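You operate a simulated robot arm through the tools that you are given. There is no shell and no other tool. Be economical: measure what you need, move in short steps, check, and stop when the job is done.

Carry out the task below with a simulated robot arm. There is one attempt and no reset: what you move stays moved.

Task
Run the cabinet up to the heat on the job card.
Fine: vent and door lever closed; wait till the display shows that heat.

It is judged by the outcome, as a careful person would: the job done as asked, and still so three seconds after it is handed in. It fails if anything else is knocked over, pushed out of place, dropped, spilled or broken.

Robot
A 6-joint arm with a fingered hand, hanging from a carriage that runs on a gantry, over the field with the corners [-1100, 161], [-649, -1249], [1732, -487], [1282, 922] (x, y) and turns from -344 to 344 degrees about z. Base frame: it is fixed where the carriage stands at the start and does not move with it; the origin is on the floor, on the carriage's upright axis, x ahead of it, y to its left, z up. Units: mm, degrees, N and s.
With the tool pointing down near the work surface it reaches from about 100 to 500 mm from the robot's upright axis, wherever it stands. Its first joint turns from -166.0 to 166.0 degrees. Places, roughly: ageing cabinet [2500, -400, 800]; cabinet switch [2100, -300, 800]; door lever [2200, -200, 1200]; vent slider [2100, -300, 700]. Payload 3.7 kg.
The TCP is the grasp point between the finger pads, 26 mm short of the fingertips. In the tool frame z runs along the fingers and y along their closing line. The gripper opens to 156 mm. The gripper's body begins 73 mm behind the TCP. The gripper is a hand of 4 fingers: y runs from the thumb to the fingers, the wrist lies at [0, 0, -239] in the tool frame.
Orientation is that of the tool frame in the base frame, as [roll, pitch, yaw] about the fixed x, y, z axes, in that order (R = Rz(yaw) Ry(pitch) Rx(roll)). With the fingers straight down and closing along the base's y, the tool's x points along the base's -x, its y along +y and its z along -z.

Tools
- The arm moves only by the tool send_rows. Its argument "targets" is a list of rows, each a list of 2 entries, a list of its own where there are three numbers: the shift along the base's x, y, z in units of 400 mm (1.0 is 400 mm), then the turn, a rotation vector about the base's x, y, z in units of 180 degrees (1.0 is 180 degrees). In form: [[[x, y, z], [ax, ay, az]], ...]. A call has 1 to 10 rows; each row is the pose to reach, as a shift and turn from the pose commanded when the call began. A call with a number of a shift or a turn outside -1 to 1 is refused whole. Rows are played at 5 a second. More than 50 mm and 8.6 degrees between two rows, and nothing of the call is played. Where a pose cannot be reached the arm comes as near as it can. A force on the tool above 40 N (or 10 N above the force at the start of the call, whichever is more), or a blocked arm, ends the call early, and 0.2 s more pass. In this call time passes only in rows, and 0.2 s behind the last. It gives the time, the measured TCP pose, the force on the tool (base axes), the opening and the grip force at its end, in the units of the frame above (readings bear some noise), with the torque about the TCP (base axes, N m) and any sound that the robot's microphone picked up, and new pictures: "show" is both (left out), scene, wrist or none.
- Cameras (640 x 400 px; columns grow to the right, rows downward): "scene" is now at [272, 0.3, 1803.4]; the picture's right is [0.01, -1.00, 0.00], its down [-0.81, -0.00, -0.58] and it looks along [0.58, 0.00, -0.81] (base axes); focal length 248 px, centre (320, 200). "wrist" rides on the gripper at [58, -58, -91] in the tool frame; the picture's right is [0.71, 0.71, 0.00], its down [-0.53, 0.53, -0.67] and it looks along [-0.47, 0.47, 0.74] (tool axes); focal length 265 px, centre (320, 200). There is no depth. A picture from a camera that has moved, and an enlarged one, comes with that camera's place and axes in the base frame and with its lens.
- slide_trunk(by): slides the trunk up (or, below 0, down) by that many mm; the arm and the scene camera ride with it, the base frame stays. It gives what a move gives, with no picture.
- drive_base(legs): drives the robot by 1 to 6 legs, each [ahead, left, turn to the left] in mm, mm and degrees, along the robot's own axes; the way and the turn of a leg run together, so that a leg with both is an arc; at most 1500 mm and 180 degrees a leg. The arm and the cameras ride along, it lands a little off, and it stops where it bumps. It keeps to its track: a leg is cut to what the track allows. It gives what a move gives, and a new picture of the scene camera.
- finger_targets(finger1, finger2, finger3, thumb_bend): sets how far each is bent, from 0 (flat) to 100 (curled in); at 30 the hand is open as for a grip, at 70 the pads meet at the TCP. One left out holds its place. A second passes; each finger stops where it meets its share of the squeeze, and holds until it gets a number again. It is the only way to open and close the hand. It gives what a move gives, with no picture; readings hold the bend of each and the force on the fingers (four entries, about 0 where the hand has none), thumb and palm.
- pan_tilt(pan, tilt): turns the head with the scene camera to pan (to the left, within 155 degrees either way) and tilt (down, from -29 to 69), counted from straight ahead of the robot. It gives what a move gives, and a new picture of the scene camera.
- zoom(camera, box): a new picture of the part [left, top, right, bottom] of that camera's present view, enlarged. The clock stands still meanwhile.
- close_job(): hands the job in; it is judged then, once.

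Work in short steps. Places have to be worked out from the pictures, the camera data and where the tool is seen: move nearer, look again, correct. Check each grasp and each placing, and mend what went wrong. You have 135 turns and 274 pictures in all, those below and enlarged ones among them. Open the gripper and draw the arm clear of the work before you hand the job in, unless the task says otherwise; then end with one line.

The tools are called by a JSON object that holds its "op" and its "data". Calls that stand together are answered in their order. send_rows: Moves the arm, as the interface text tells. Its arguments: {"type":"object","properties":{"targets":{"type":"array"},"show":{"type":"string","enum":["both","scene","wrist","none"]}},"required":["targets"]} The other tools are called the same way: slide_trunk (by) slides the trunk up or down; finger_targets (finger1, finger2, finger3, thumb_bend) moves the fingers one by one; drive_base (legs) drives the base; pan_tilt (pan, tilt) turns the head that bears the scene camera; zoom (camera, box) takes an enlarged picture of a part of a camera's view; close_job () hands the job in.

At the start:

```text
time_s: 0.0
position: [505.5, 47.9, 1184.2]
tcp_rot: [-180.0, -0.1, 179.9]
contact_force: [0.4, 0.2, 0.1]
torque: [0.01, -0.01, 0.0]
gripper_width: 155.9
grip_force: 0.1
shape: jaw
bend: [30.0, 30.0, 30.0, 30.0]
finger forces: [0.1, 0.0, 0.0, 0.0, 0.1, 0.1]
trunk travel left (down, up): [-639.0, 40.0]
robot x, y, heading: [2.4, 2.0, -0.0]
head pan, tilt: [0.3, 54.6]
```

scene: 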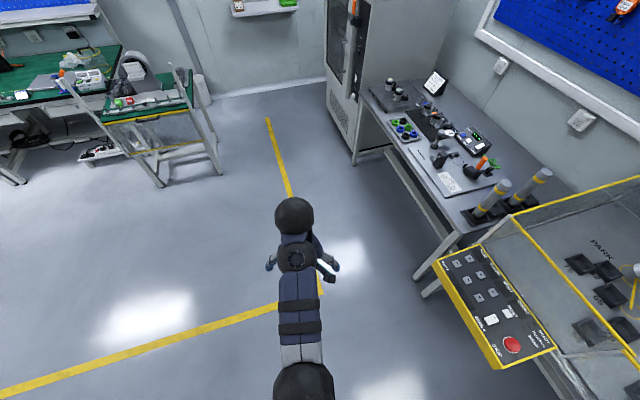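
wrist: 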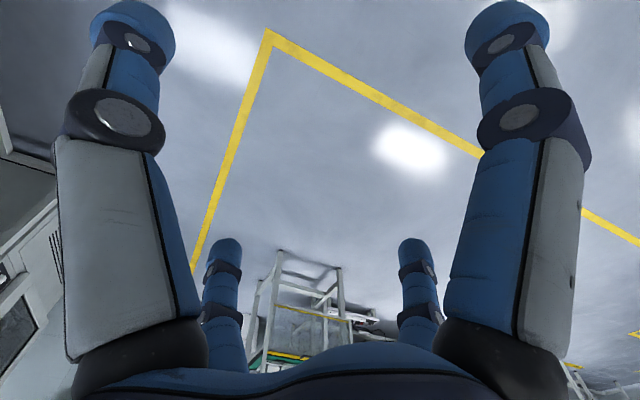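

The cabinet stands ahead, slightly right, at about x=2500. I tilt the head up to see it and the job card.

{"op": "pan_tilt", "data": {"pan": -10, "tilt": 25}}

```text
time_s: 0.9
position: [505.5, 46.9, 1185.8]
tcp_rot: [-179.9, -0.1, 180.0]
contact_force: [-0.5, 0.3, -0.1]
torque: [-0.01, -0.01, -0.02]
gripper_width: 156.2
grip_force: 0.2
shape: jaw
bend: [30.0, 30.0, 30.0, 30.0]
finger forces: [0.0, 0.1, 0.0, 0.1, 0.0, 0.0]
trunk travel left (down, up): [-639.0, 40.0]
robot x, y, heading: [-2.2, 2.2, -0.1]
head pan, tilt: [-10.0, 25.0]
camera scene: at [290.2, -16.1, 1846.8], right [-0.17, -0.98, 0.0], down [-0.42, 0.07, -0.91], along [0.89, -0.16, -0.42], focal length 248 px, centre (320, 200)
```

scene: 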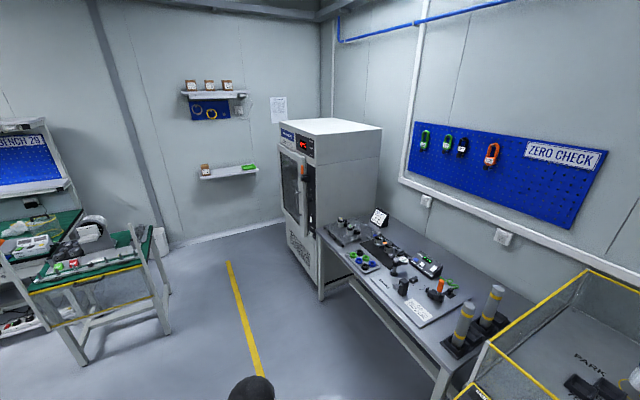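

I zoom in on the cabinet front, the card on the bench and the paper on the wall.

{"op": "zoom", "data": {"camera": "scene", "box": [260, 110, 400, 280]}}

{"op": "zoom", "data": {"camera": "scene", "box": [320, 195, 480, 325]}}

{"op": "zoom", "data": {"camera": "scene", "box": [170, 70, 310, 190]}}

```text
2.35 times, centred on (330, 195) of scene
camera zoom: at [290.2, -16.1, 1846.8], right [-0.17, -0.98, 0.0], down [-0.42, 0.07, -0.91], along [0.89, -0.16, -0.42], focal length 584 px, centre (296, 212)
```

zoom: 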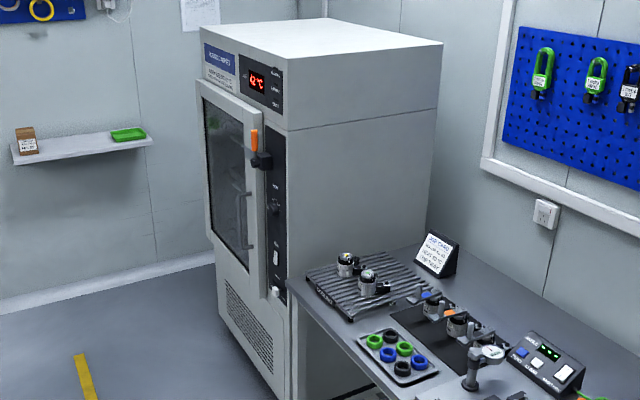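

```text
3.08 times, centred on (400, 260) of scene
camera zoom: at [290.2, -16.1, 1846.8], right [-0.17, -0.98, 0.0], down [-0.42, 0.07, -0.91], along [0.89, -0.16, -0.42], focal length 764 px, centre (74, 15)
```

zoom: 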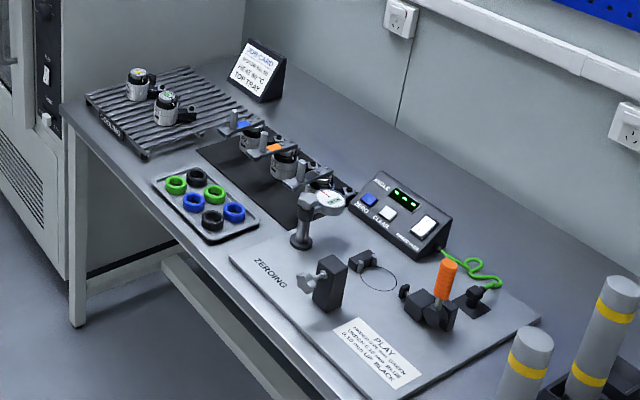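

```text
3.33 times, centred on (240, 130) of scene
camera zoom: at [290.2, -16.1, 1846.8], right [-0.17, -0.98, 0.0], down [-0.42, 0.07, -0.91], along [0.89, -0.16, -0.42], focal length 828 px, centre (587, 433)
```

zoom: 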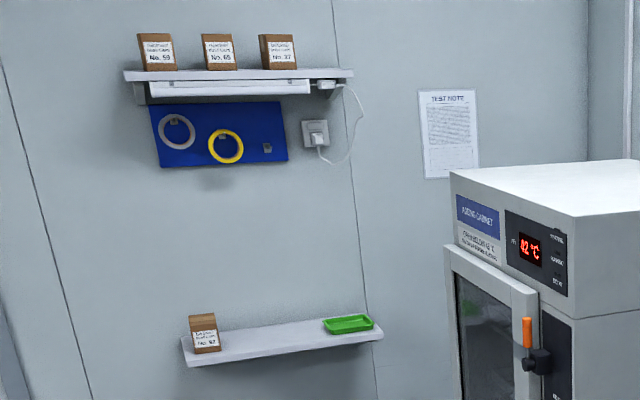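

The display reads about 42 °C; the card must be read closer up. I drive ahead, staying well short of the cabinet.

{"op": "drive_base", "data": {"legs": [[1000, 0, 0]]}}

{"op": "pan_tilt", "data": {"pan": -25, "tilt": 40}}

```text
time_s: 6.1
position: [1502.4, 57.6, 1184.7]
tcp_rot: [180.0, 0.1, -179.4]
contact_force: [-0.7, 0.7, 0.1]
torque: [0.02, -0.02, 0.01]
gripper_width: 155.9
grip_force: 0.1
shape: jaw
bend: [30.0, 30.0, 30.0, 30.0]
finger forces: [0.1, 0.1, 0.0, 0.1, 0.0, 0.1]
trunk travel left (down, up): [-639.0, 40.0]
robot x, y, heading: [998.2, 4.0, 0.6]
head pan, tilt: [-10.0, 25.0]
camera scene: at [1287.5, -8.3, 1846.9], right [-0.16, -0.99, 0.0], down [-0.42, 0.07, -0.91], along [0.89, -0.15, -0.42], focal length 248 px, centre (320, 200)
```

scene: 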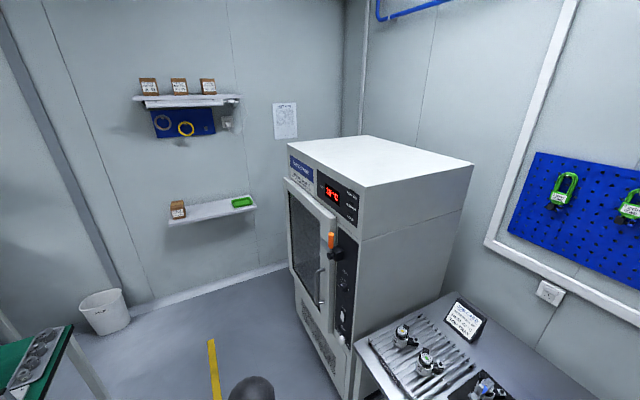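

```text
time_s: 6.9
position: [1502.2, 57.1, 1184.8]
tcp_rot: [180.0, 0.0, -179.4]
contact_force: [-1.2, 0.2, 0.0]
torque: [0.0, -0.04, 0.0]
gripper_width: 155.8
grip_force: 0.0
shape: jaw
bend: [30.0, 30.0, 30.0, 30.0]
finger forces: [0.0, 0.0, 0.0, 0.1, 0.1, 0.0]
trunk travel left (down, up): [-639.0, 40.0]
robot x, y, heading: [995.2, 3.7, 0.5]
head pan, tilt: [-25.0, 40.0]
camera scene: at [1274.1, -28.4, 1823.7], right [-0.41, -0.91, 0.0], down [-0.58, 0.27, -0.77], along [0.7, -0.32, -0.64], focal length 248 px, centre (320, 200)
```

scene: 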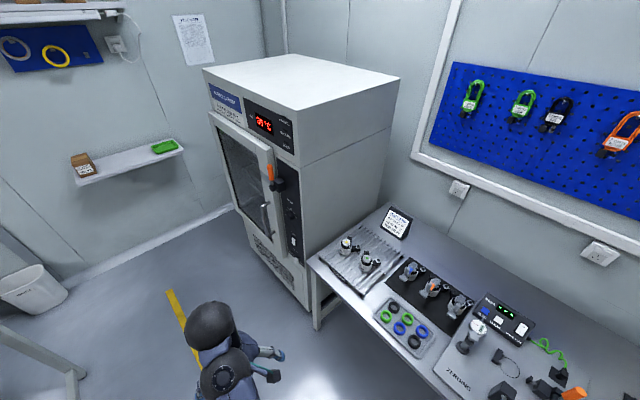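

Now I read the card and the panel.

{"op": "zoom", "data": {"camera": "scene", "box": [372, 200, 420, 245]}}

{"op": "zoom", "data": {"camera": "scene", "box": [200, 75, 310, 165]}}

{"op": "zoom", "data": {"camera": "scene", "box": [230, 150, 330, 280]}}

{"op": "zoom", "data": {"camera": "scene", "box": [165, 10, 220, 70]}}

```text
8.89 times, centred on (396, 222) of scene
camera zoom: at [1274.1, -28.4, 1823.7], right [-0.41, -0.91, 0.0], down [-0.58, 0.27, -0.77], along [0.7, -0.32, -0.64], focal length 2208 px, centre (-356, 0)
```

zoom: 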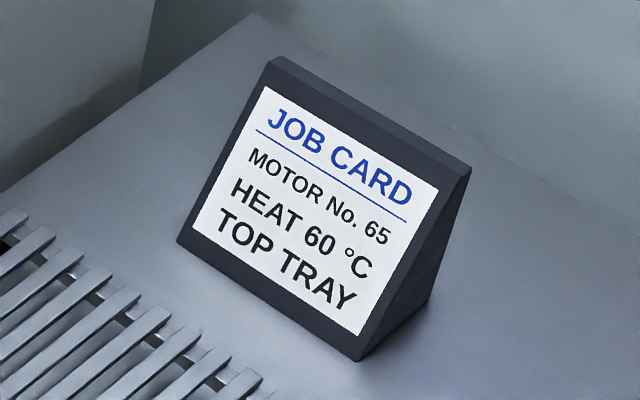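

```text
4.44 times, centred on (255, 120) of scene
camera zoom: at [1274.1, -28.4, 1823.7], right [-0.41, -0.91, 0.0], down [-0.58, 0.27, -0.77], along [0.7, -0.32, -0.64], focal length 1104 px, centre (609, 556)
```

zoom: 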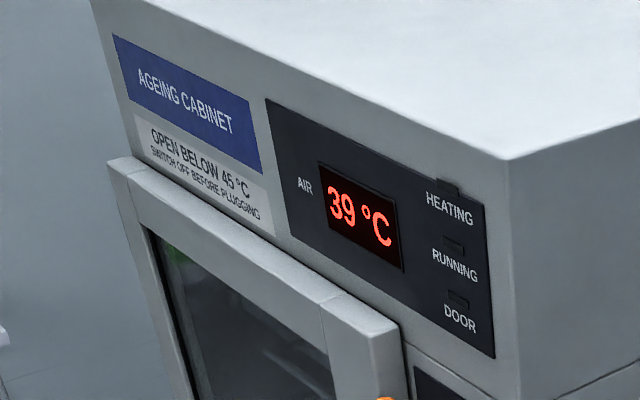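

```text
3.08 times, centred on (280, 215) of scene
camera zoom: at [1274.1, -28.4, 1823.7], right [-0.41, -0.91, 0.0], down [-0.58, 0.27, -0.77], along [0.7, -0.32, -0.64], focal length 764 px, centre (443, 154)
```

zoom: 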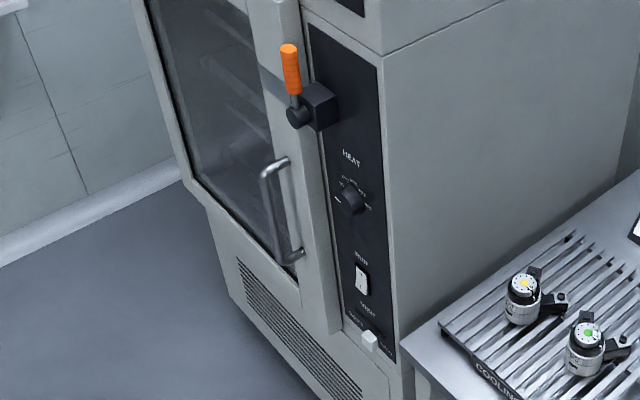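

```text
6.67 times, centred on (192, 40) of scene
camera zoom: at [1274.1, -28.4, 1823.7], right [-0.41, -0.91, 0.0], down [-0.58, 0.27, -0.77], along [0.7, -0.32, -0.64], focal length 1656 px, centre (1170, 1267)
```

zoom: 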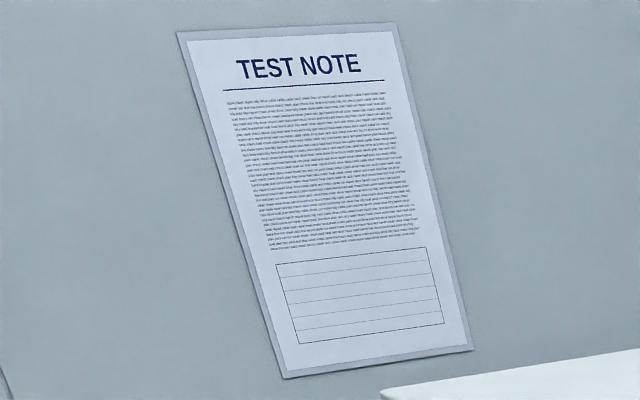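

The card says 60 °C. The geometry shows the cabinet front runs along about 17.7° and faces mostly +y, so I turn the robot to align with it and move nearer, leaving a gap in front of the panel.

{"op": "drive_base", "data": {"legs": [[0, 0, 17.2], [480, -101, 0]]}}

{"op": "pan_tilt", "data": {"pan": -50, "tilt": 45}}

```text
time_s: 10.8
position: [1962.8, 261.8, 1184.5]
tcp_rot: [179.9, -0.1, -161.8]
contact_force: [-0.4, 0.2, 0.7]
torque: [-0.03, -0.02, 0.0]
gripper_width: 155.8
grip_force: 0.1
shape: jaw
bend: [30.0, 30.0, 30.0, 30.0]
finger forces: [0.1, 0.0, 0.0, 0.0, 0.1, 0.0]
trunk travel left (down, up): [-639.0, 40.0]
robot x, y, heading: [1496.1, 58.4, 18.3]
head pan, tilt: [-25.0, 40.0]
camera scene: at [1771.7, 111.4, 1823.6], right [-0.12, -0.99, 0.0], down [-0.64, 0.08, -0.77], along [0.76, -0.09, -0.64], focal length 248 px, centre (320, 200)
```

scene: 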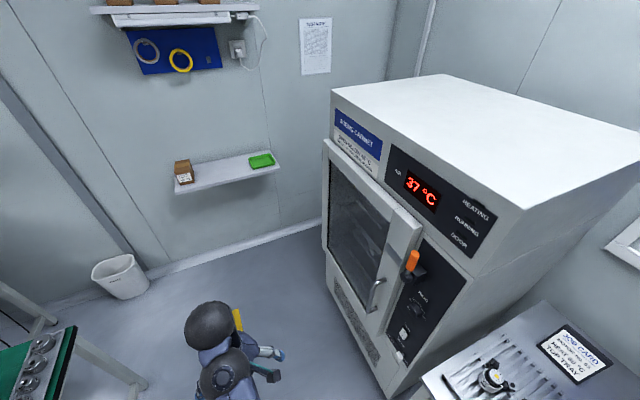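

```text
time_s: 11.7
position: [1964.0, 263.0, 1184.8]
tcp_rot: [180.0, 0.1, -161.8]
contact_force: [-0.2, 0.2, -0.6]
torque: [-0.01, 0.01, -0.01]
gripper_width: 156.2
grip_force: 0.0
shape: jaw
bend: [30.0, 30.0, 30.0, 30.0]
finger forces: [0.1, 0.0, 0.0, 0.1, 0.1, 0.0]
trunk travel left (down, up): [-639.0, 40.0]
robot x, y, heading: [1497.8, 57.0, 18.1]
head pan, tilt: [-50.0, 45.0]
camera scene: at [1756.5, 78.7, 1816.3], right [-0.53, -0.85, 0.0], down [-0.6, 0.37, -0.71], along [0.6, -0.37, -0.71], focal length 248 px, centre (320, 200)
```

scene: 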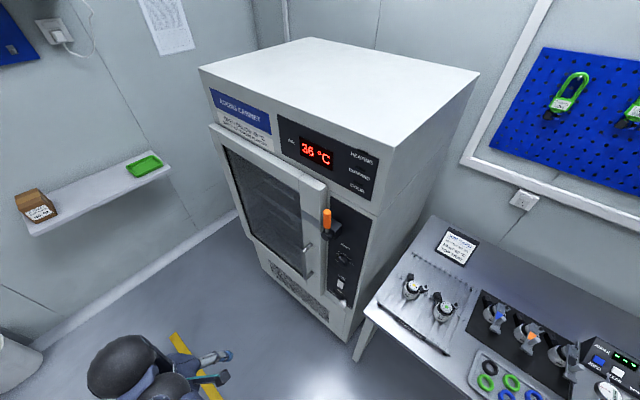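

I zoom on the control panel.

{"op": "zoom", "data": {"camera": "scene", "box": [290, 190, 390, 315]}}

{"op": "zoom", "data": {"camera": "scene", "box": [320, 235, 370, 310]}}

```text
3.20 times, centred on (340, 252) of scene
camera zoom: at [1756.5, 78.7, 1816.3], right [-0.53, -0.85, 0.0], down [-0.6, 0.37, -0.71], along [0.6, -0.37, -0.71], focal length 795 px, centre (256, 32)
```

zoom: 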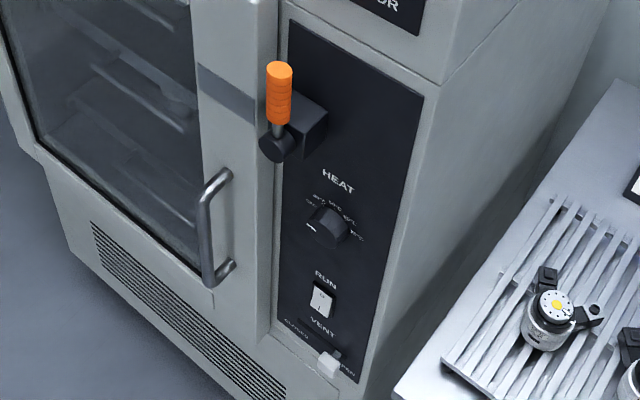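

```text
5.33 times, centred on (345, 272) of scene
camera zoom: at [1756.5, 78.7, 1816.3], right [-0.53, -0.85, 0.0], down [-0.6, 0.37, -0.71], along [0.6, -0.37, -0.71], focal length 1325 px, centre (187, -187)
```

zoom: 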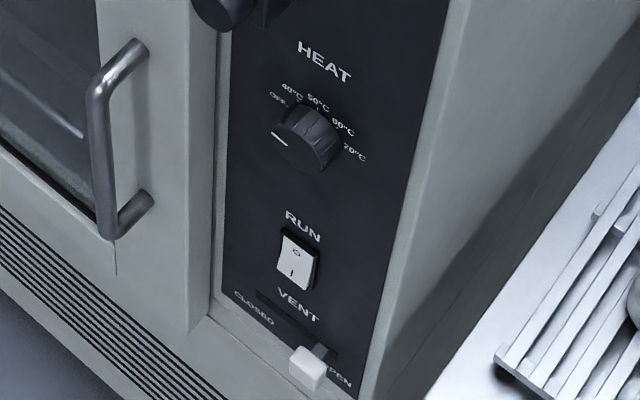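

Vent knob stands at OPEN, dial at OFF, run switch at O, lever upright. I lower the trunk for a level view of the panel.

{"op": "slide_trunk", "data": {"by": -450}}

{"op": "pan_tilt", "data": {"pan": -60, "tilt": 20}}

```text
refused: -450 is not a number from -400 to 400
```

```text
time_s: 12.6
position: [1964.1, 262.6, 1184.1]
tcp_rot: [180.0, 0.0, -161.9]
contact_force: [-0.4, -0.7, 0.3]
torque: [0.01, -0.03, -0.02]
gripper_width: 156.0
grip_force: 0.0
shape: jaw
bend: [30.0, 30.0, 30.0, 30.0]
finger forces: [0.0, 0.0, 0.1, 0.0, 0.0, 0.0]
trunk travel left (down, up): [-639.0, 40.0]
robot x, y, heading: [1497.6, 60.7, 18.1]
head pan, tilt: [-60.0, 20.0]
camera scene: at [1756.8, 59.4, 1854.9], right [-0.67, -0.75, 0.0], down [-0.26, 0.23, -0.94], along [0.7, -0.63, -0.34], focal length 248 px, centre (320, 200)
```

scene: 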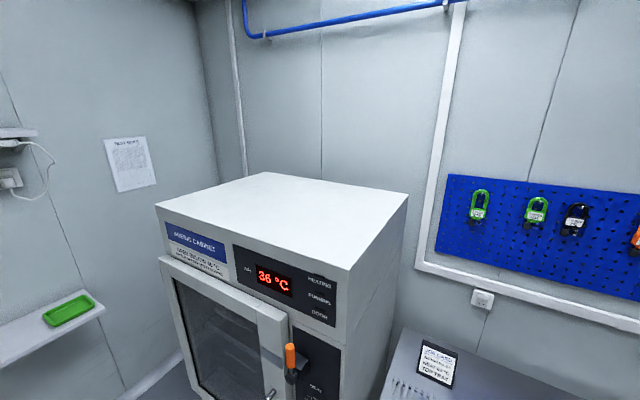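

The limit is 400 mm, so I slide by that and look again.

{"op": "slide_trunk", "data": {"by": -400}}

{"op": "pan_tilt", "data": {"pan": -60, "tilt": 30}}

{"op": "zoom", "data": {"camera": "scene", "box": [200, 60, 440, 210]}}

{"op": "zoom", "data": {"camera": "scene", "box": [230, 200, 400, 340]}}

```text
time_s: 16.4
position: [1963.2, 262.2, 785.9]
tcp_rot: [-179.9, 0.1, -161.8]
contact_force: [0.7, -0.5, -0.1]
torque: [0.0, 0.01, 0.01]
gripper_width: 155.8
grip_force: 0.0
shape: jaw
bend: [30.0, 30.0, 30.0, 30.0]
finger forces: [0.1, 0.0, 0.0, 0.1, 0.0, 0.0]
trunk travel left (down, up): [-239.0, 440.0]
robot x, y, heading: [1495.4, 59.2, 18.5]
head pan, tilt: [-60.0, 20.0]
```

```text
time_s: 17.1
position: [1963.1, 261.8, 784.5]
tcp_rot: [180.0, 0.0, -161.7]
contact_force: [-0.3, -0.2, 0.1]
torque: [-0.01, 0.04, 0.01]
gripper_width: 156.0
grip_force: 0.1
shape: jaw
bend: [30.0, 30.0, 30.0, 30.0]
finger forces: [0.0, 0.1, 0.0, 0.0, 0.1, 0.0]
trunk travel left (down, up): [-239.0, 440.0]
robot x, y, heading: [1494.0, 61.4, 18.1]
head pan, tilt: [-60.0, 30.0]
camera scene: at [1754.8, 61.2, 1439.0], right [-0.67, -0.75, 0.0], down [-0.37, 0.33, -0.87], along [0.65, -0.58, -0.5], focal length 248 px, centre (320, 200)
```

scene: 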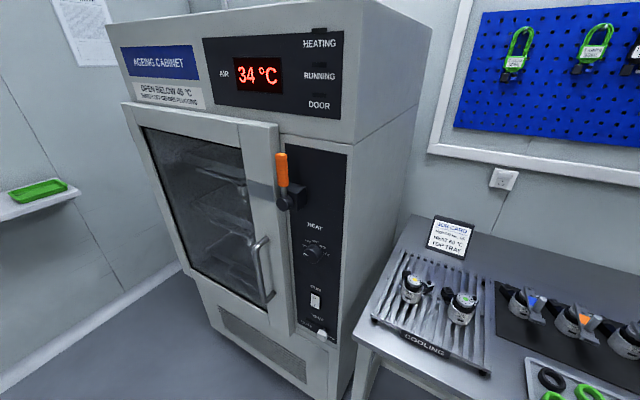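

```text
2.67 times, centred on (320, 135) of scene
camera zoom: at [1754.8, 61.2, 1439.0], right [-0.67, -0.75, 0.0], down [-0.37, 0.33, -0.87], along [0.65, -0.58, -0.5], focal length 662 px, centre (320, 373)
```

zoom: 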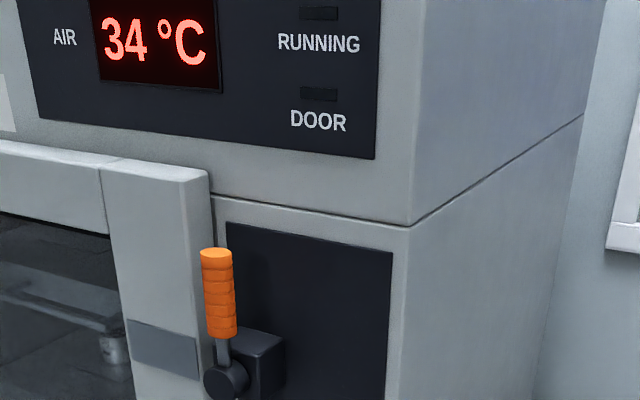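

```text
2.86 times, centred on (315, 270) of scene
camera zoom: at [1754.8, 61.2, 1439.0], right [-0.67, -0.75, 0.0], down [-0.37, 0.33, -0.87], along [0.65, -0.58, -0.5], focal length 710 px, centre (334, 0)
```

zoom: 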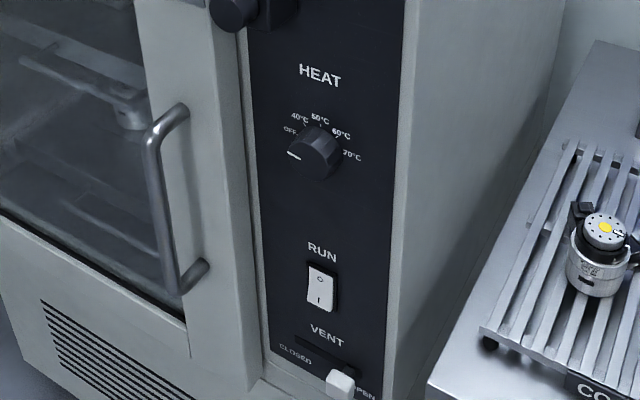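

Triangulating from two views gives, roughly: lever hub (2170,-204,1151) with the handle top at z 1264, dial (2138,-260,984), switch (2149,-272,773), vent knob (2103,-262,666). I turn the hand to point at the cabinet face with the wrist held in place.

{"op": "send_rows", "data": {"targets": [[[0.0266, -0.0832, 0.0064], [-0.0445, -0.0142, 0]], [[0.0526, -0.1645, 0.0255], [-0.0889, -0.0284, 0]], [[0.0775, -0.2424, 0.0569], [-0.1334, -0.0426, 0]], [[0.1007, -0.315, 0.0998], [-0.1778, -0.0568, 0]], [[0.1217, -0.3809, 0.1535], [-0.2223, -0.071, 0]], [[0.1402, -0.4386, 0.2167], [-0.2667, -0.0852, 0]], [[0.1556, -0.4869, 0.288], [-0.3112, -0.0994, 0]], [[0.1677, -0.5247, 0.366], [-0.3556, -0.1136, 0]], [[0.1762, -0.5513, 0.4489], [-0.4001, -0.1279, 0]], [[0.1809, -0.5661, 0.5351], [-0.4446, -0.1421, 0]]]}}

```text
time_s: 19.5
position: [1887.1, -254.3, 773.9]
tcp_rot: [-150.1, -19.6, -142.2]
contact_force: [0.4, -1.0, 1.2]
torque: [0.08, 0.05, -0.03]
gripper_width: 156.1
grip_force: 0.1
shape: jaw
bend: [30.0, 30.0, 30.0, 30.0]
finger forces: [0.1, 0.0, 0.1, 0.1, 0.0, 0.1]
out of reach, approached as far as the arm can: row 1, 2, 3, 4, 5, 6, 7, 8, 9, 10
trunk travel left (down, up): [-239.0, 440.0]
robot x, y, heading: [1496.2, 59.4, 18.4]
head pan, tilt: [-60.0, 30.0]
stopped in row 10: the arm was blocked; the commanded pose is now the measured one
camera scene: at [1755.7, 60.0, 1439.2], right [-0.67, -0.75, 0.0], down [-0.37, 0.33, -0.87], along [0.65, -0.58, -0.5], focal length 248 px, centre (320, 200)
camera wrist: at [1875.9, -267.7, 896.0], right [-1.0, 0.0, -0.09], down [-0.01, 0.99, 0.12], along [0.09, 0.12, -0.99], focal length 265 px, centre (320, 200)
```

scene: 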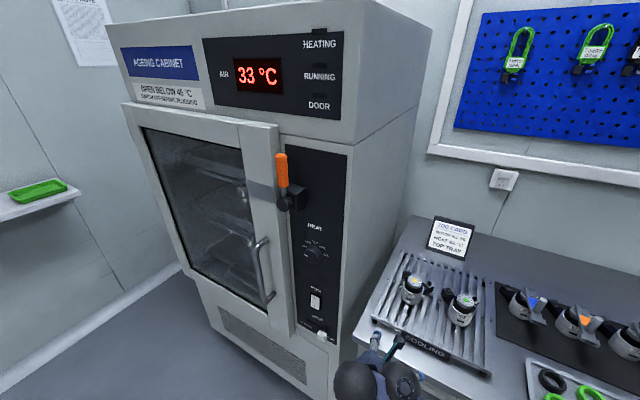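
wrist: 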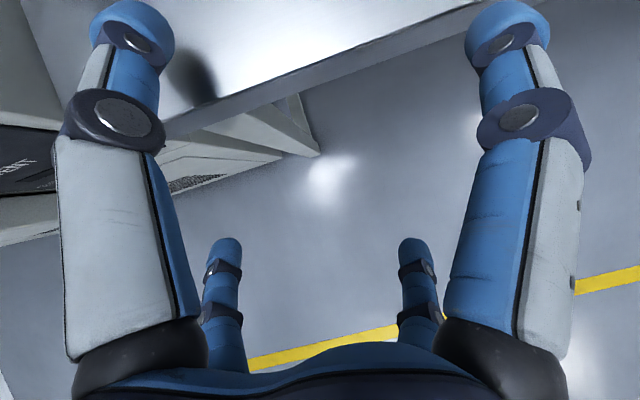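

The pose was out of reach (the arm is near full stretch) and the hand is low near the bench. Forces are nil; I back the carriage away from the cabinet side before trying nearer to the axis.

{"op": "drive_base", "data": {"legs": [[0, 200, 0]]}}

{"op": "pan_tilt", "data": {"pan": -30, "tilt": 60}}

```text
time_s: 21.1
position: [1823.4, -63.0, 773.4]
tcp_rot: [-150.2, -19.5, -142.2]
contact_force: [-1.0, -0.5, -0.2]
torque: [-0.04, 0.0, 0.01]
gripper_width: 155.8
grip_force: 0.0
shape: jaw
bend: [30.0, 30.0, 30.0, 30.0]
finger forces: [0.0, 0.0, 0.1, 0.0, 0.0, 0.1]
trunk travel left (down, up): [-239.0, 440.0]
robot x, y, heading: [1434.4, 248.5, 18.1]
head pan, tilt: [-60.0, 30.0]
camera scene: at [1692.4, 250.1, 1438.9], right [-0.67, -0.75, 0.0], down [-0.37, 0.33, -0.87], along [0.65, -0.58, -0.5], focal length 248 px, centre (320, 200)
```

scene: 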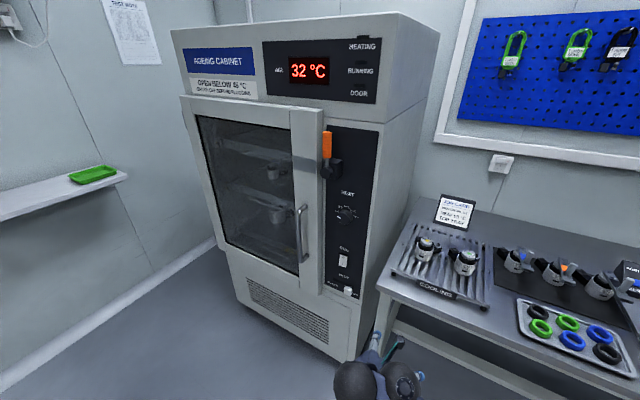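

```text
time_s: 22.1
position: [1823.5, -63.8, 772.9]
tcp_rot: [-150.3, -19.6, -142.1]
contact_force: [-0.4, 0.4, 0.3]
torque: [0.01, 0.03, 0.0]
gripper_width: 156.0
grip_force: 0.2
shape: jaw
bend: [30.0, 30.0, 30.0, 30.0]
finger forces: [0.1, 0.0, 0.1, 0.0, 0.1, 0.0]
trunk travel left (down, up): [-239.0, 440.0]
robot x, y, heading: [1434.8, 247.2, 18.4]
head pan, tilt: [-30.0, 60.0]
camera scene: at [1690.3, 296.5, 1396.9], right [-0.21, -0.98, 0.0], down [-0.85, 0.18, -0.5], along [0.49, -0.1, -0.87], focal length 248 px, centre (320, 200)
```

scene: 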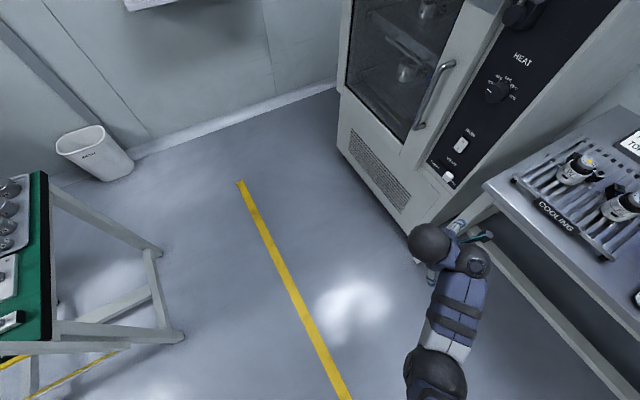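

The wrist seems near full stretch. I try the facing orientation again with the TCP drawn closer to the axis, still in free space.

{"op": "send_rows", "data": {"targets": [[[0.005, 0.053, 0.054], [-0.0273, -0.0268, -0.0048]], [[0.009, 0.106, 0.108], [-0.0546, -0.0536, -0.0097]], [[0.014, 0.158, 0.163], [-0.082, -0.0803, -0.0145]], [[0.019, 0.211, 0.217], [-0.1093, -0.1071, -0.0193]], [[0.024, 0.264, 0.271], [-0.1366, -0.1339, -0.0242]], [[0.028, 0.317, 0.325], [-0.1639, -0.1607, -0.029]], [[0.033, 0.369, 0.379], [-0.1913, -0.1874, -0.0338]], [[0.038, 0.422, 0.433], [-0.2186, -0.2142, -0.0387]], [[0.0425, 0.475, 0.4875], [-0.2459, -0.241, -0.0435]]]}}

```text
time_s: 24.1
position: [1732.5, -50.2, 957.7]
tcp_rot: [-109.0, -4.2, -156.4]
contact_force: [0.6, -0.5, -0.5]
torque: [-0.01, -0.02, -0.01]
gripper_width: 156.0
grip_force: 0.0
shape: jaw
bend: [30.0, 30.0, 30.0, 30.0]
finger forces: [0.0, 0.0, 0.1, 0.0, 0.0, 0.0]
out of reach, approached as far as the arm can: row 1, 2, 3, 4, 5, 6, 7, 8, 9
trunk travel left (down, up): [-239.0, 440.0]
robot x, y, heading: [1436.1, 251.6, 17.9]
head pan, tilt: [-30.0, 60.0]
camera scene: at [1690.3, 296.6, 1396.9], right [-0.2, -0.98, 0.0], down [-0.85, 0.18, -0.5], along [0.49, -0.1, -0.87], focal length 248 px, centre (320, 200)
camera wrist: at [1659.1, -8.2, 1045.6], right [-0.78, -0.09, -0.61], down [0.14, 0.94, -0.32], along [0.6, -0.34, -0.72], focal length 265 px, centre (320, 200)
```

scene: 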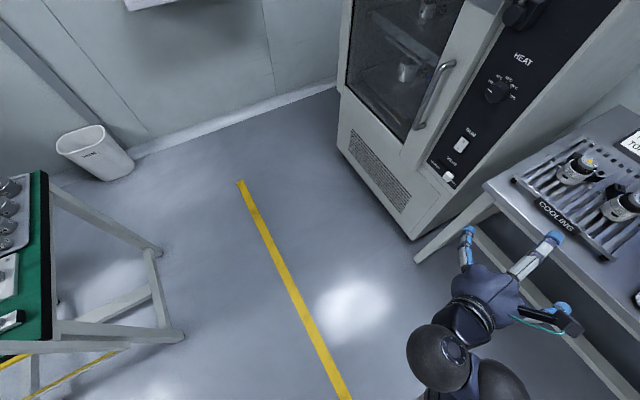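
wrist: 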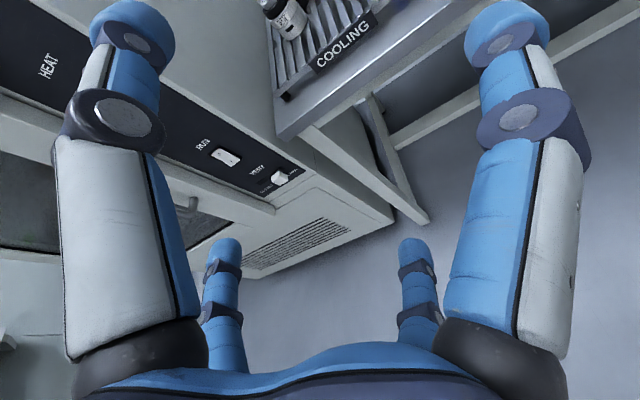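

The hand is nearly oriented but displaced. I resend the same commanded pose to see whether it still converges.

{"op": "send_rows", "data": {"targets": [[[0, 0, 0], [0, 0, 0]], [[0, 0, 0], [0, 0, 0]], [[0, 0, 0], [0, 0, 0]]], "show": "scene"}}

```text
time_s: 24.9
position: [1732.4, -50.5, 954.8]
tcp_rot: [-109.0, -4.4, -156.4]
contact_force: [-0.5, 0.1, -0.2]
torque: [-0.04, -0.01, -0.03]
gripper_width: 156.0
grip_force: 0.2
shape: jaw
bend: [30.0, 30.0, 30.0, 30.0]
finger forces: [0.0, 0.0, 0.0, 0.0, 0.0, 0.0]
trunk travel left (down, up): [-239.0, 440.0]
robot x, y, heading: [1434.7, 247.9, 18.3]
head pan, tilt: [-30.0, 60.0]
camera scene: at [1690.3, 296.6, 1396.8], right [-0.2, -0.98, 0.0], down [-0.85, 0.18, -0.5], along [0.49, -0.1, -0.87], focal length 248 px, centre (320, 200)
```

scene: 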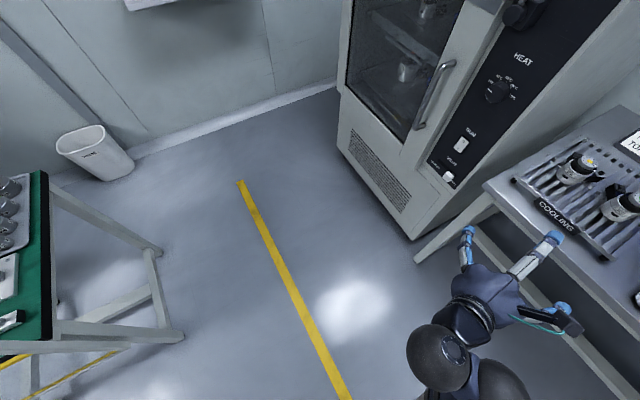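

The pose is now feasible and taken as commanded. I test pure translation toward +u/+n from here to learn the reach limits.

{"op": "send_rows", "data": {"targets": [[[0.055, 0.09, 0], [0, 0, 0]], [[0.11, 0.18, 0], [0, 0, 0]], [[0.165, 0.27, 0], [0, 0, 0]], [[0.22, 0.36, 0], [0, 0, 0]], [[0.275, 0.45, 0], [0, 0, 0]]], "show": "scene"}}

```text
time_s: 26.1
position: [1734.2, -51.2, 955.7]
tcp_rot: [-109.0, -4.4, -156.3]
contact_force: [-0.7, 0.6, 0.2]
torque: [0.0, 0.05, 0.02]
gripper_width: 155.9
grip_force: 0.1
shape: jaw
bend: [30.0, 30.0, 30.0, 30.0]
finger forces: [0.0, 0.0, 0.1, 0.0, 0.0, 0.1]
out of reach, approached as far as the arm can: row 1, 2, 3, 4, 5
trunk travel left (down, up): [-239.0, 440.0]
robot x, y, heading: [1437.4, 245.6, 18.1]
head pan, tilt: [-30.0, 60.0]
camera scene: at [1690.3, 296.6, 1396.8], right [-0.2, -0.98, 0.0], down [-0.85, 0.18, -0.5], along [0.49, -0.1, -0.87], focal length 248 px, centre (320, 200)
```

scene: 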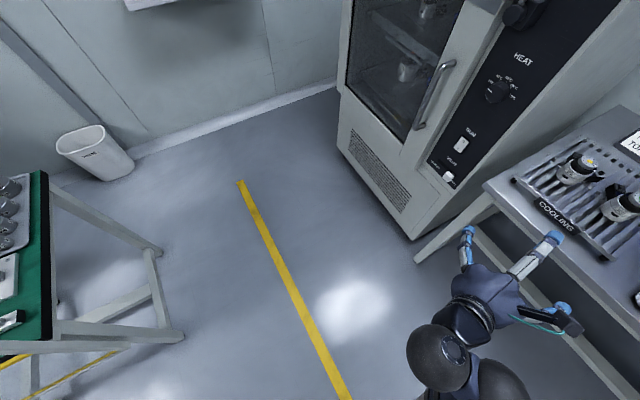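

It sits at a wrist singularity (tool sideways to the arm plane). I swing the tool 30° about vertical toward the arm's own direction, keeping the wrist still.

{"op": "send_rows", "data": {"targets": [[[0.06, 0.04, 0], [0, 0, 0.0417]], [[0.12, 0.085, 0], [0, 0, 0.0833]], [[0.178, 0.13, 0], [0, 0, 0.125]], [[0.233, 0.1765, 0], [0, 0, 0.1667]]], "show": "scene"}}

```text
time_s: 27.1
position: [1831.0, 24.4, 951.8]
tcp_rot: [-109.1, -4.4, -126.2]
contact_force: [0.4, -0.5, 0.7]
torque: [0.05, 0.02, 0.03]
gripper_width: 156.2
grip_force: 0.0
shape: jaw
bend: [30.0, 30.0, 30.0, 30.0]
finger forces: [0.0, 0.0, 0.1, 0.0, 0.0, 0.0]
trunk travel left (down, up): [-239.0, 440.0]
robot x, y, heading: [1436.1, 246.9, 18.2]
head pan, tilt: [-30.0, 60.0]
camera scene: at [1690.3, 296.6, 1396.9], right [-0.2, -0.98, 0.0], down [-0.85, 0.18, -0.5], along [0.49, -0.1, -0.87], focal length 248 px, centre (320, 200)
```

scene: 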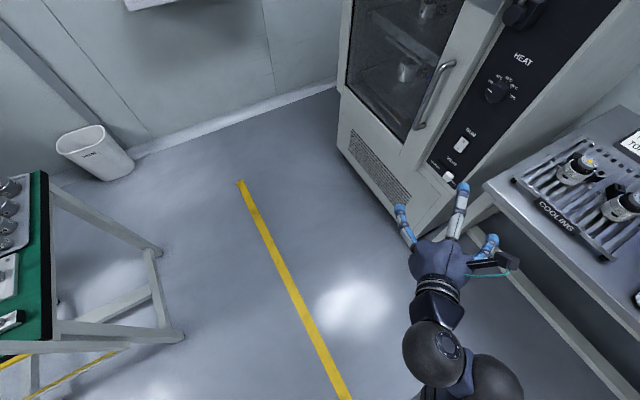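

That works. Now I test reach by extending outward along the tool direction while staying in free space (still ~300 mm from the panel).

{"op": "send_rows", "data": {"targets": [[[0.09, -0.03, 0], [0, 0, 0]], [[0.18, -0.06, 0], [0, 0, 0]], [[0.27, -0.09, 0], [0, 0, 0]], [[0.36, -0.12, 0], [0, 0, 0]], [[0.45, -0.15, 0], [0, 0, 0]], [[0.54, -0.18, 0], [0, 0, 0]], [[0.63, -0.21, 0], [0, 0, 0]]], "show": "scene"}}

```text
time_s: 28.7
position: [1943.5, -7.5, 1036.5]
tcp_rot: [-109.2, -4.3, -126.4]
contact_force: [0.9, -0.3, -0.6]
torque: [0.05, -0.01, -0.01]
gripper_width: 156.2
grip_force: 0.1
shape: jaw
bend: [30.0, 30.0, 30.0, 30.0]
finger forces: [0.0, 0.1, 0.0, 0.1, 0.1, 0.1]
out of reach, approached as far as the arm can: row 1, 2, 3, 4, 5, 6, 7
trunk travel left (down, up): [-239.0, 440.0]
robot x, y, heading: [1434.8, 246.1, 18.4]
head pan, tilt: [-30.0, 60.0]
camera scene: at [1690.0, 296.7, 1396.8], right [-0.2, -0.98, 0.0], down [-0.85, 0.18, -0.5], along [0.49, -0.1, -0.87], focal length 248 px, centre (320, 200)
```

scene: 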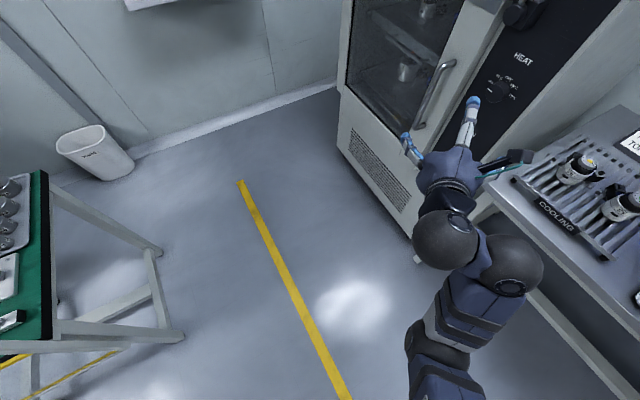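

The arm rose as it stretched: its shoulder is high above, so lowering the trunk gives more horizontal reach. I lower it fully.

{"op": "slide_trunk", "data": {"by": -235}}

{"op": "send_rows", "data": {"targets": [[[0.06, -0.045, 0.08], [0, 0, 0]], [[0.12, -0.09, 0.16], [0, 0, 0]], [[0.18, -0.135, 0.24], [0, 0, 0]], [[0.24, -0.18, 0.32], [0, 0, 0]], [[0.3, -0.22, 0.4], [0, 0, 0]], [[0.36, -0.26, 0.48], [0, 0, 0]]], "show": "both"}}

```text
time_s: 31.1
position: [1944.1, -8.3, 801.6]
tcp_rot: [-109.2, -4.3, -126.3]
contact_force: [-0.7, 1.0, 0.1]
torque: [-0.02, -0.03, 0.01]
gripper_width: 156.2
grip_force: 0.1
shape: jaw
bend: [30.0, 30.0, 30.0, 30.0]
finger forces: [0.0, 0.0, 0.0, 0.0, 0.0, 0.0]
trunk travel left (down, up): [-4.0, 675.0]
robot x, y, heading: [1437.5, 250.0, 18.3]
head pan, tilt: [-30.0, 60.0]
```

```text
time_s: 32.5
position: [2009.7, -70.4, 953.4]
tcp_rot: [-109.1, -4.3, -126.2]
contact_force: [0.8, 0.1, 0.0]
torque: [-0.01, 0.0, 0.01]
gripper_width: 156.0
grip_force: 0.1
shape: jaw
bend: [30.0, 30.0, 30.0, 30.0]
finger forces: [0.0, 0.0, 0.0, 0.1, 0.0, 0.1]
out of reach, approached as far as the arm can: row 1, 2, 3, 4, 5, 6
trunk travel left (down, up): [-4.0, 675.0]
robot x, y, heading: [1437.9, 249.7, 18.1]
head pan, tilt: [-30.0, 60.0]
camera scene: at [1690.2, 296.6, 1161.8], right [-0.2, -0.98, 0.0], down [-0.85, 0.18, -0.5], along [0.49, -0.1, -0.87], focal length 248 px, centre (320, 200)
camera wrist: at [1925.2, -70.3, 1042.8], right [-0.63, -0.47, -0.61], down [-0.35, 0.88, -0.32], along [0.69, 0.01, -0.72], focal length 265 px, centre (320, 200)
```

scene: 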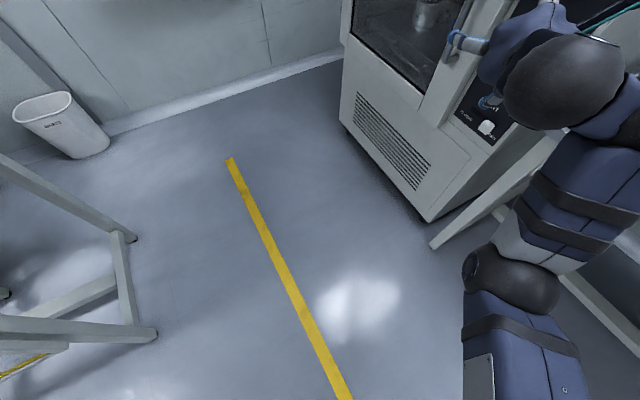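
wrist: 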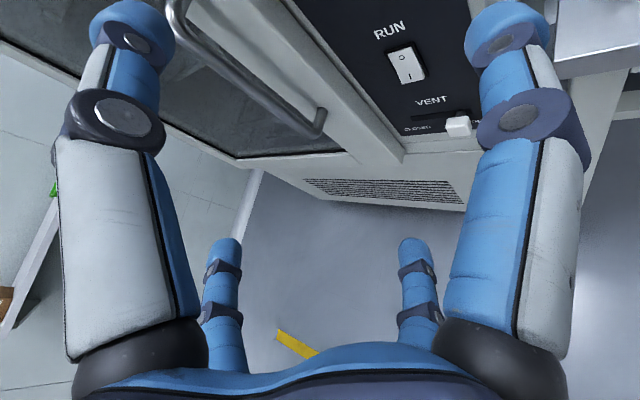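

Much better reach now. I withdraw the hand toward the axis before driving the carriage nearer, then pinch the fingers together to make a compact poker.

{"op": "send_rows", "data": {"targets": [[[-0.11, 0.02, 0.03], [0, 0, 0]], [[-0.22, 0.04, 0.06], [0, 0, 0]], [[-0.33, 0.06, 0.09], [0, 0, 0]], [[-0.44, 0.085, 0.12], [0, 0, 0]], [[-0.54, 0.107, 0.15], [0, 0, 0]]], "show": "none"}}

{"op": "finger_targets", "data": {"finger1": 70, "finger2": 70, "finger3": 70, "thumb_bend": 70}}

{"op": "pan_tilt", "data": {"pan": -60, "tilt": 35}}

{"op": "zoom", "data": {"camera": "wrist", "box": [0, 0, 640, 400]}}

```text
time_s: 33.8
position: [1889.7, -50.7, 982.6]
tcp_rot: [-109.1, -4.2, -126.4]
contact_force: [-1.0, 1.1, -0.2]
torque: [0.02, 0.03, -0.02]
gripper_width: 156.2
grip_force: 0.1
shape: jaw
bend: [30.0, 30.0, 30.0, 30.0]
finger forces: [0.0, 0.0, 0.0, 0.0, 0.0, 0.1]
out of reach, approached as far as the arm can: row 3, 4, 5
trunk travel left (down, up): [-4.0, 675.0]
robot x, y, heading: [1433.7, 248.4, 18.1]
head pan, tilt: [-30.0, 60.0]
```

```text
time_s: 34.8
position: [1889.5, -51.1, 982.7]
tcp_rot: [-109.0, -4.3, -126.4]
contact_force: [-0.2, 0.2, 0.7]
torque: [0.02, -0.01, 0.01]
gripper_width: 0.0
grip_force: 0.1
shape: fingers
bend: [69.0, 69.0, 69.0, 69.0]
finger forces: [0.0, 0.1, 0.1, 0.0, 0.1, 0.0]
trunk travel left (down, up): [-4.0, 675.0]
robot x, y, heading: [1436.5, 246.9, 18.2]
head pan, tilt: [-30.0, 60.0]
```

```text
time_s: 35.7
position: [1889.4, -50.4, 981.8]
tcp_rot: [-109.0, -4.3, -126.4]
contact_force: [0.7, 0.2, 0.1]
torque: [0.0, -0.03, 0.02]
gripper_width: 0.2
grip_force: 0.1
shape: fingers
bend: [69.0, 69.0, 69.0, 69.0]
finger forces: [0.0, 0.0, 0.1, 0.0, 0.1, 0.0]
trunk travel left (down, up): [-4.0, 675.0]
robot x, y, heading: [1434.8, 247.1, 18.3]
head pan, tilt: [-60.0, 35.0]
camera scene: at [1690.7, 251.6, 1196.1], right [-0.67, -0.75, 0.0], down [-0.43, 0.38, -0.82], along [0.61, -0.55, -0.57], focal length 248 px, centre (320, 200)
```

scene: 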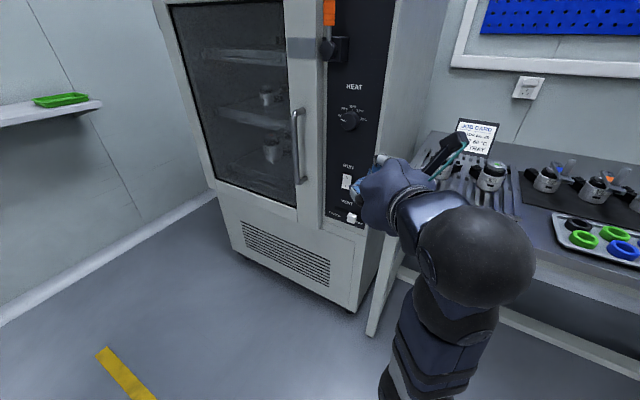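

```text
1.00 times, centred on (320, 200) of wrist (not enlarged: the box is as wide or as high as the picture)
camera zoom: at [1805.2, -50.5, 1072.2], right [-0.63, -0.47, -0.61], down [-0.35, 0.88, -0.32], along [0.69, 0.01, -0.72], focal length 265 px, centre (320, 200)
```

zoom: 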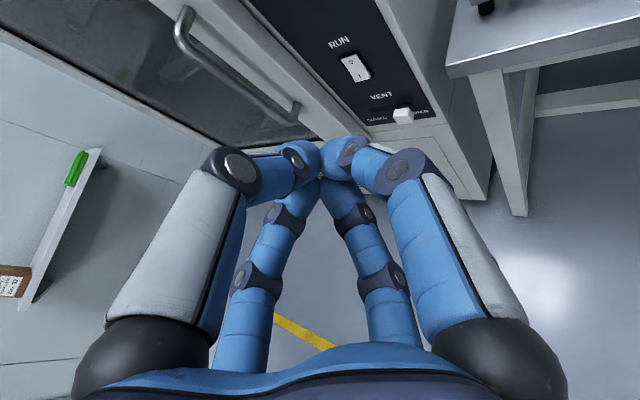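

The pinched fingertips form a neat poker. I drive to the track's edge nearest the cabinet, ending with the tip still short of the panel plane.

{"op": "drive_base", "data": {"legs": [[54, -200, -0.5]]}}

{"op": "pan_tilt", "data": {"pan": -45, "tilt": 20}}

```text
time_s: 37.3
position: [2001.2, -229.6, 981.8]
tcp_rot: [-109.0, -4.2, -126.9]
contact_force: [0.6, -0.3, 1.1]
torque: [-0.03, 0.0, 0.04]
gripper_width: 0.0
grip_force: 0.0
shape: fingers
bend: [69.0, 69.0, 69.0, 69.0]
finger forces: [0.0, 0.1, 0.0, 0.0, 0.0, 0.1]
trunk travel left (down, up): [-4.0, 675.0]
robot x, y, heading: [1550.6, 73.5, 17.7]
head pan, tilt: [-60.0, 35.0]
camera scene: at [1804.3, 74.1, 1196.2], right [-0.67, -0.74, 0.0], down [-0.42, 0.39, -0.82], along [0.61, -0.55, -0.57], focal length 248 px, centre (320, 200)
```

scene: 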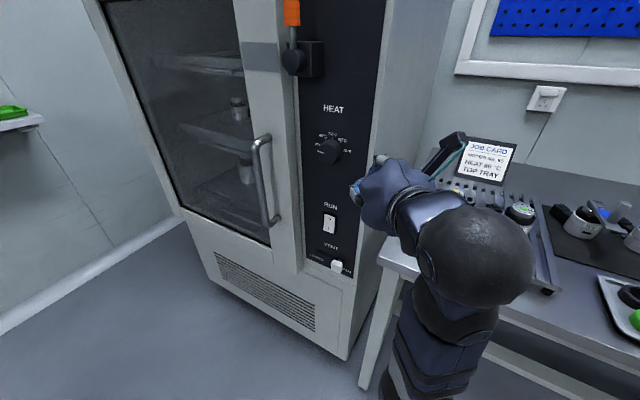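

```text
time_s: 38.1
position: [2000.8, -228.2, 981.7]
tcp_rot: [-109.1, -4.3, -126.9]
contact_force: [0.4, 0.1, -0.1]
torque: [-0.01, -0.02, -0.03]
gripper_width: 0.4
grip_force: 0.1
shape: fingers
bend: [69.0, 69.0, 69.0, 69.0]
finger forces: [0.0, 0.0, 0.0, 0.1, 0.0, 0.0]
trunk travel left (down, up): [-4.0, 675.0]
robot x, y, heading: [1547.1, 74.0, 18.1]
head pan, tilt: [-45.0, 20.0]
camera scene: at [1821.5, 91.1, 1219.9], right [-0.46, -0.89, 0.0], down [-0.3, 0.16, -0.94], along [0.83, -0.43, -0.34], focal length 248 px, centre (320, 200)
```

scene: 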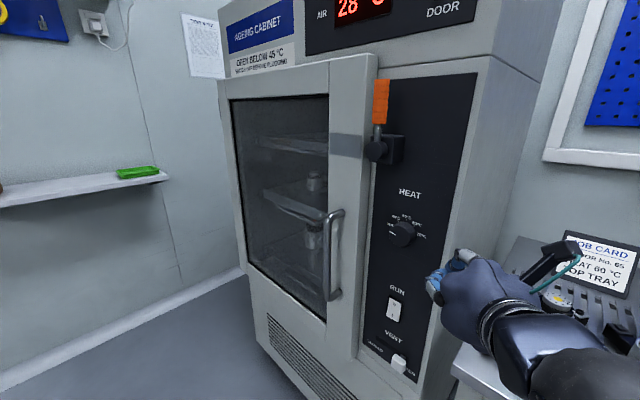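

Good view. I raise the tip to the lever handle's height, staying to its right.

{"op": "send_rows", "data": {"targets": [[[0.02, 0.006, 0.11], [0, 0, 0]], [[0.04, 0.013, 0.22], [0, 0, 0]], [[0.07, 0.022, 0.33], [0, 0, 0]], [[0.1, 0.032, 0.44], [0, 0, 0]], [[0.13, 0.041, 0.54], [0, 0, 0]], [[0.15, 0.048, 0.63], [0, 0, 0]]]}}

```text
time_s: 39.5
position: [2059.1, -209.4, 1234.8]
tcp_rot: [-109.1, -4.4, -126.9]
contact_force: [0.3, 0.5, -0.3]
torque: [0.0, 0.02, -0.06]
gripper_width: 0.0
grip_force: 0.0
shape: fingers
bend: [69.0, 69.0, 69.0, 69.0]
finger forces: [0.1, 0.0, 0.0, 0.0, 0.1, 0.0]
out of reach, approached as far as the arm can: row 1, 2, 3, 4
trunk travel left (down, up): [-4.0, 675.0]
robot x, y, heading: [1549.1, 74.3, 17.9]
head pan, tilt: [-45.0, 20.0]
camera scene: at [1821.6, 91.2, 1219.9], right [-0.46, -0.89, 0.0], down [-0.3, 0.16, -0.94], along [0.83, -0.43, -0.34], focal length 248 px, centre (320, 200)
camera wrist: at [1975.3, -208.8, 1323.3], right [-0.64, -0.47, -0.61], down [-0.34, 0.89, -0.32], along [0.69, 0.01, -0.72], focal length 265 px, centre (320, 200)
```

scene: 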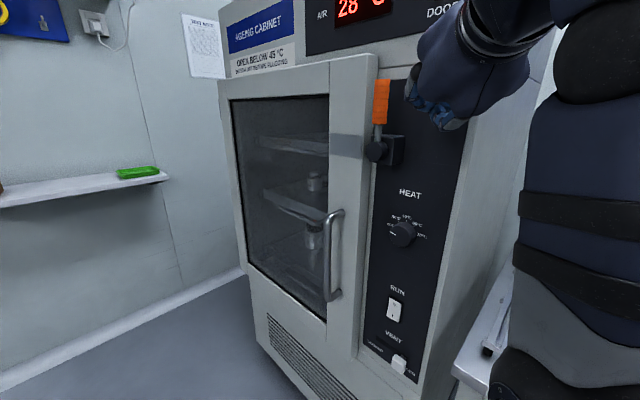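
wrist: 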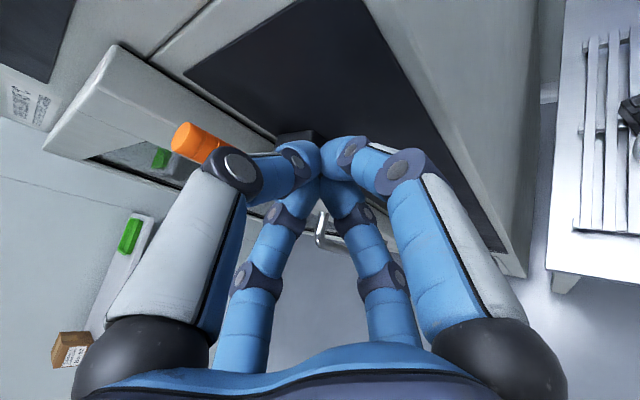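

The tip is right of the handle at the right height. I draw it back 60 mm and drive the carriage 100 mm toward the cabinet wall side, so the push stays in reach.

{"op": "send_rows", "data": {"targets": [[[-0.023, 0.071, 0], [0, 0, 0]], [[-0.046, 0.143, 0], [0, 0, 0]]], "show": "none"}}

{"op": "drive_base", "data": {"legs": [[0, -90, 0]]}}

```text
time_s: 40.1
position: [2058.1, -162.7, 1242.0]
tcp_rot: [-109.1, -4.3, -127.0]
contact_force: [0.3, -0.1, -0.2]
torque: [-0.03, -0.01, 0.01]
gripper_width: 0.0
grip_force: 0.1
shape: fingers
bend: [69.0, 69.0, 69.0, 69.0]
finger forces: [0.0, 0.0, 0.0, 0.0, 0.0, 0.0]
out of reach, approached as far as the arm can: row 2
trunk travel left (down, up): [-4.0, 675.0]
robot x, y, heading: [1547.6, 73.4, 17.6]
head pan, tilt: [-45.0, 20.0]
```

```text
time_s: 41.2
position: [2086.8, -249.8, 1242.7]
tcp_rot: [-109.0, -4.2, -127.0]
contact_force: [-0.5, -0.3, -0.5]
torque: [0.03, 0.0, 0.0]
gripper_width: 0.1
grip_force: 0.0
shape: fingers
bend: [69.0, 69.0, 69.0, 69.0]
finger forces: [0.0, 0.0, 0.0, 0.0, 0.0, 0.0]
trunk travel left (down, up): [-4.0, 675.0]
robot x, y, heading: [1577.4, -10.0, 17.6]
head pan, tilt: [-45.0, 20.0]
camera scene: at [1848.7, 5.8, 1220.1], right [-0.46, -0.89, 0.0], down [-0.3, 0.16, -0.94], along [0.83, -0.43, -0.34], focal length 248 px, centre (320, 200)
```

scene: 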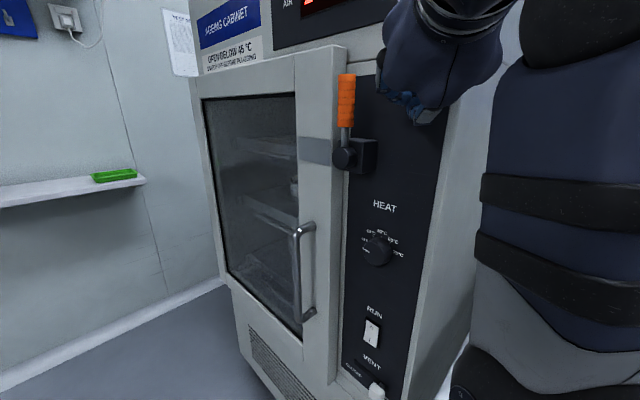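

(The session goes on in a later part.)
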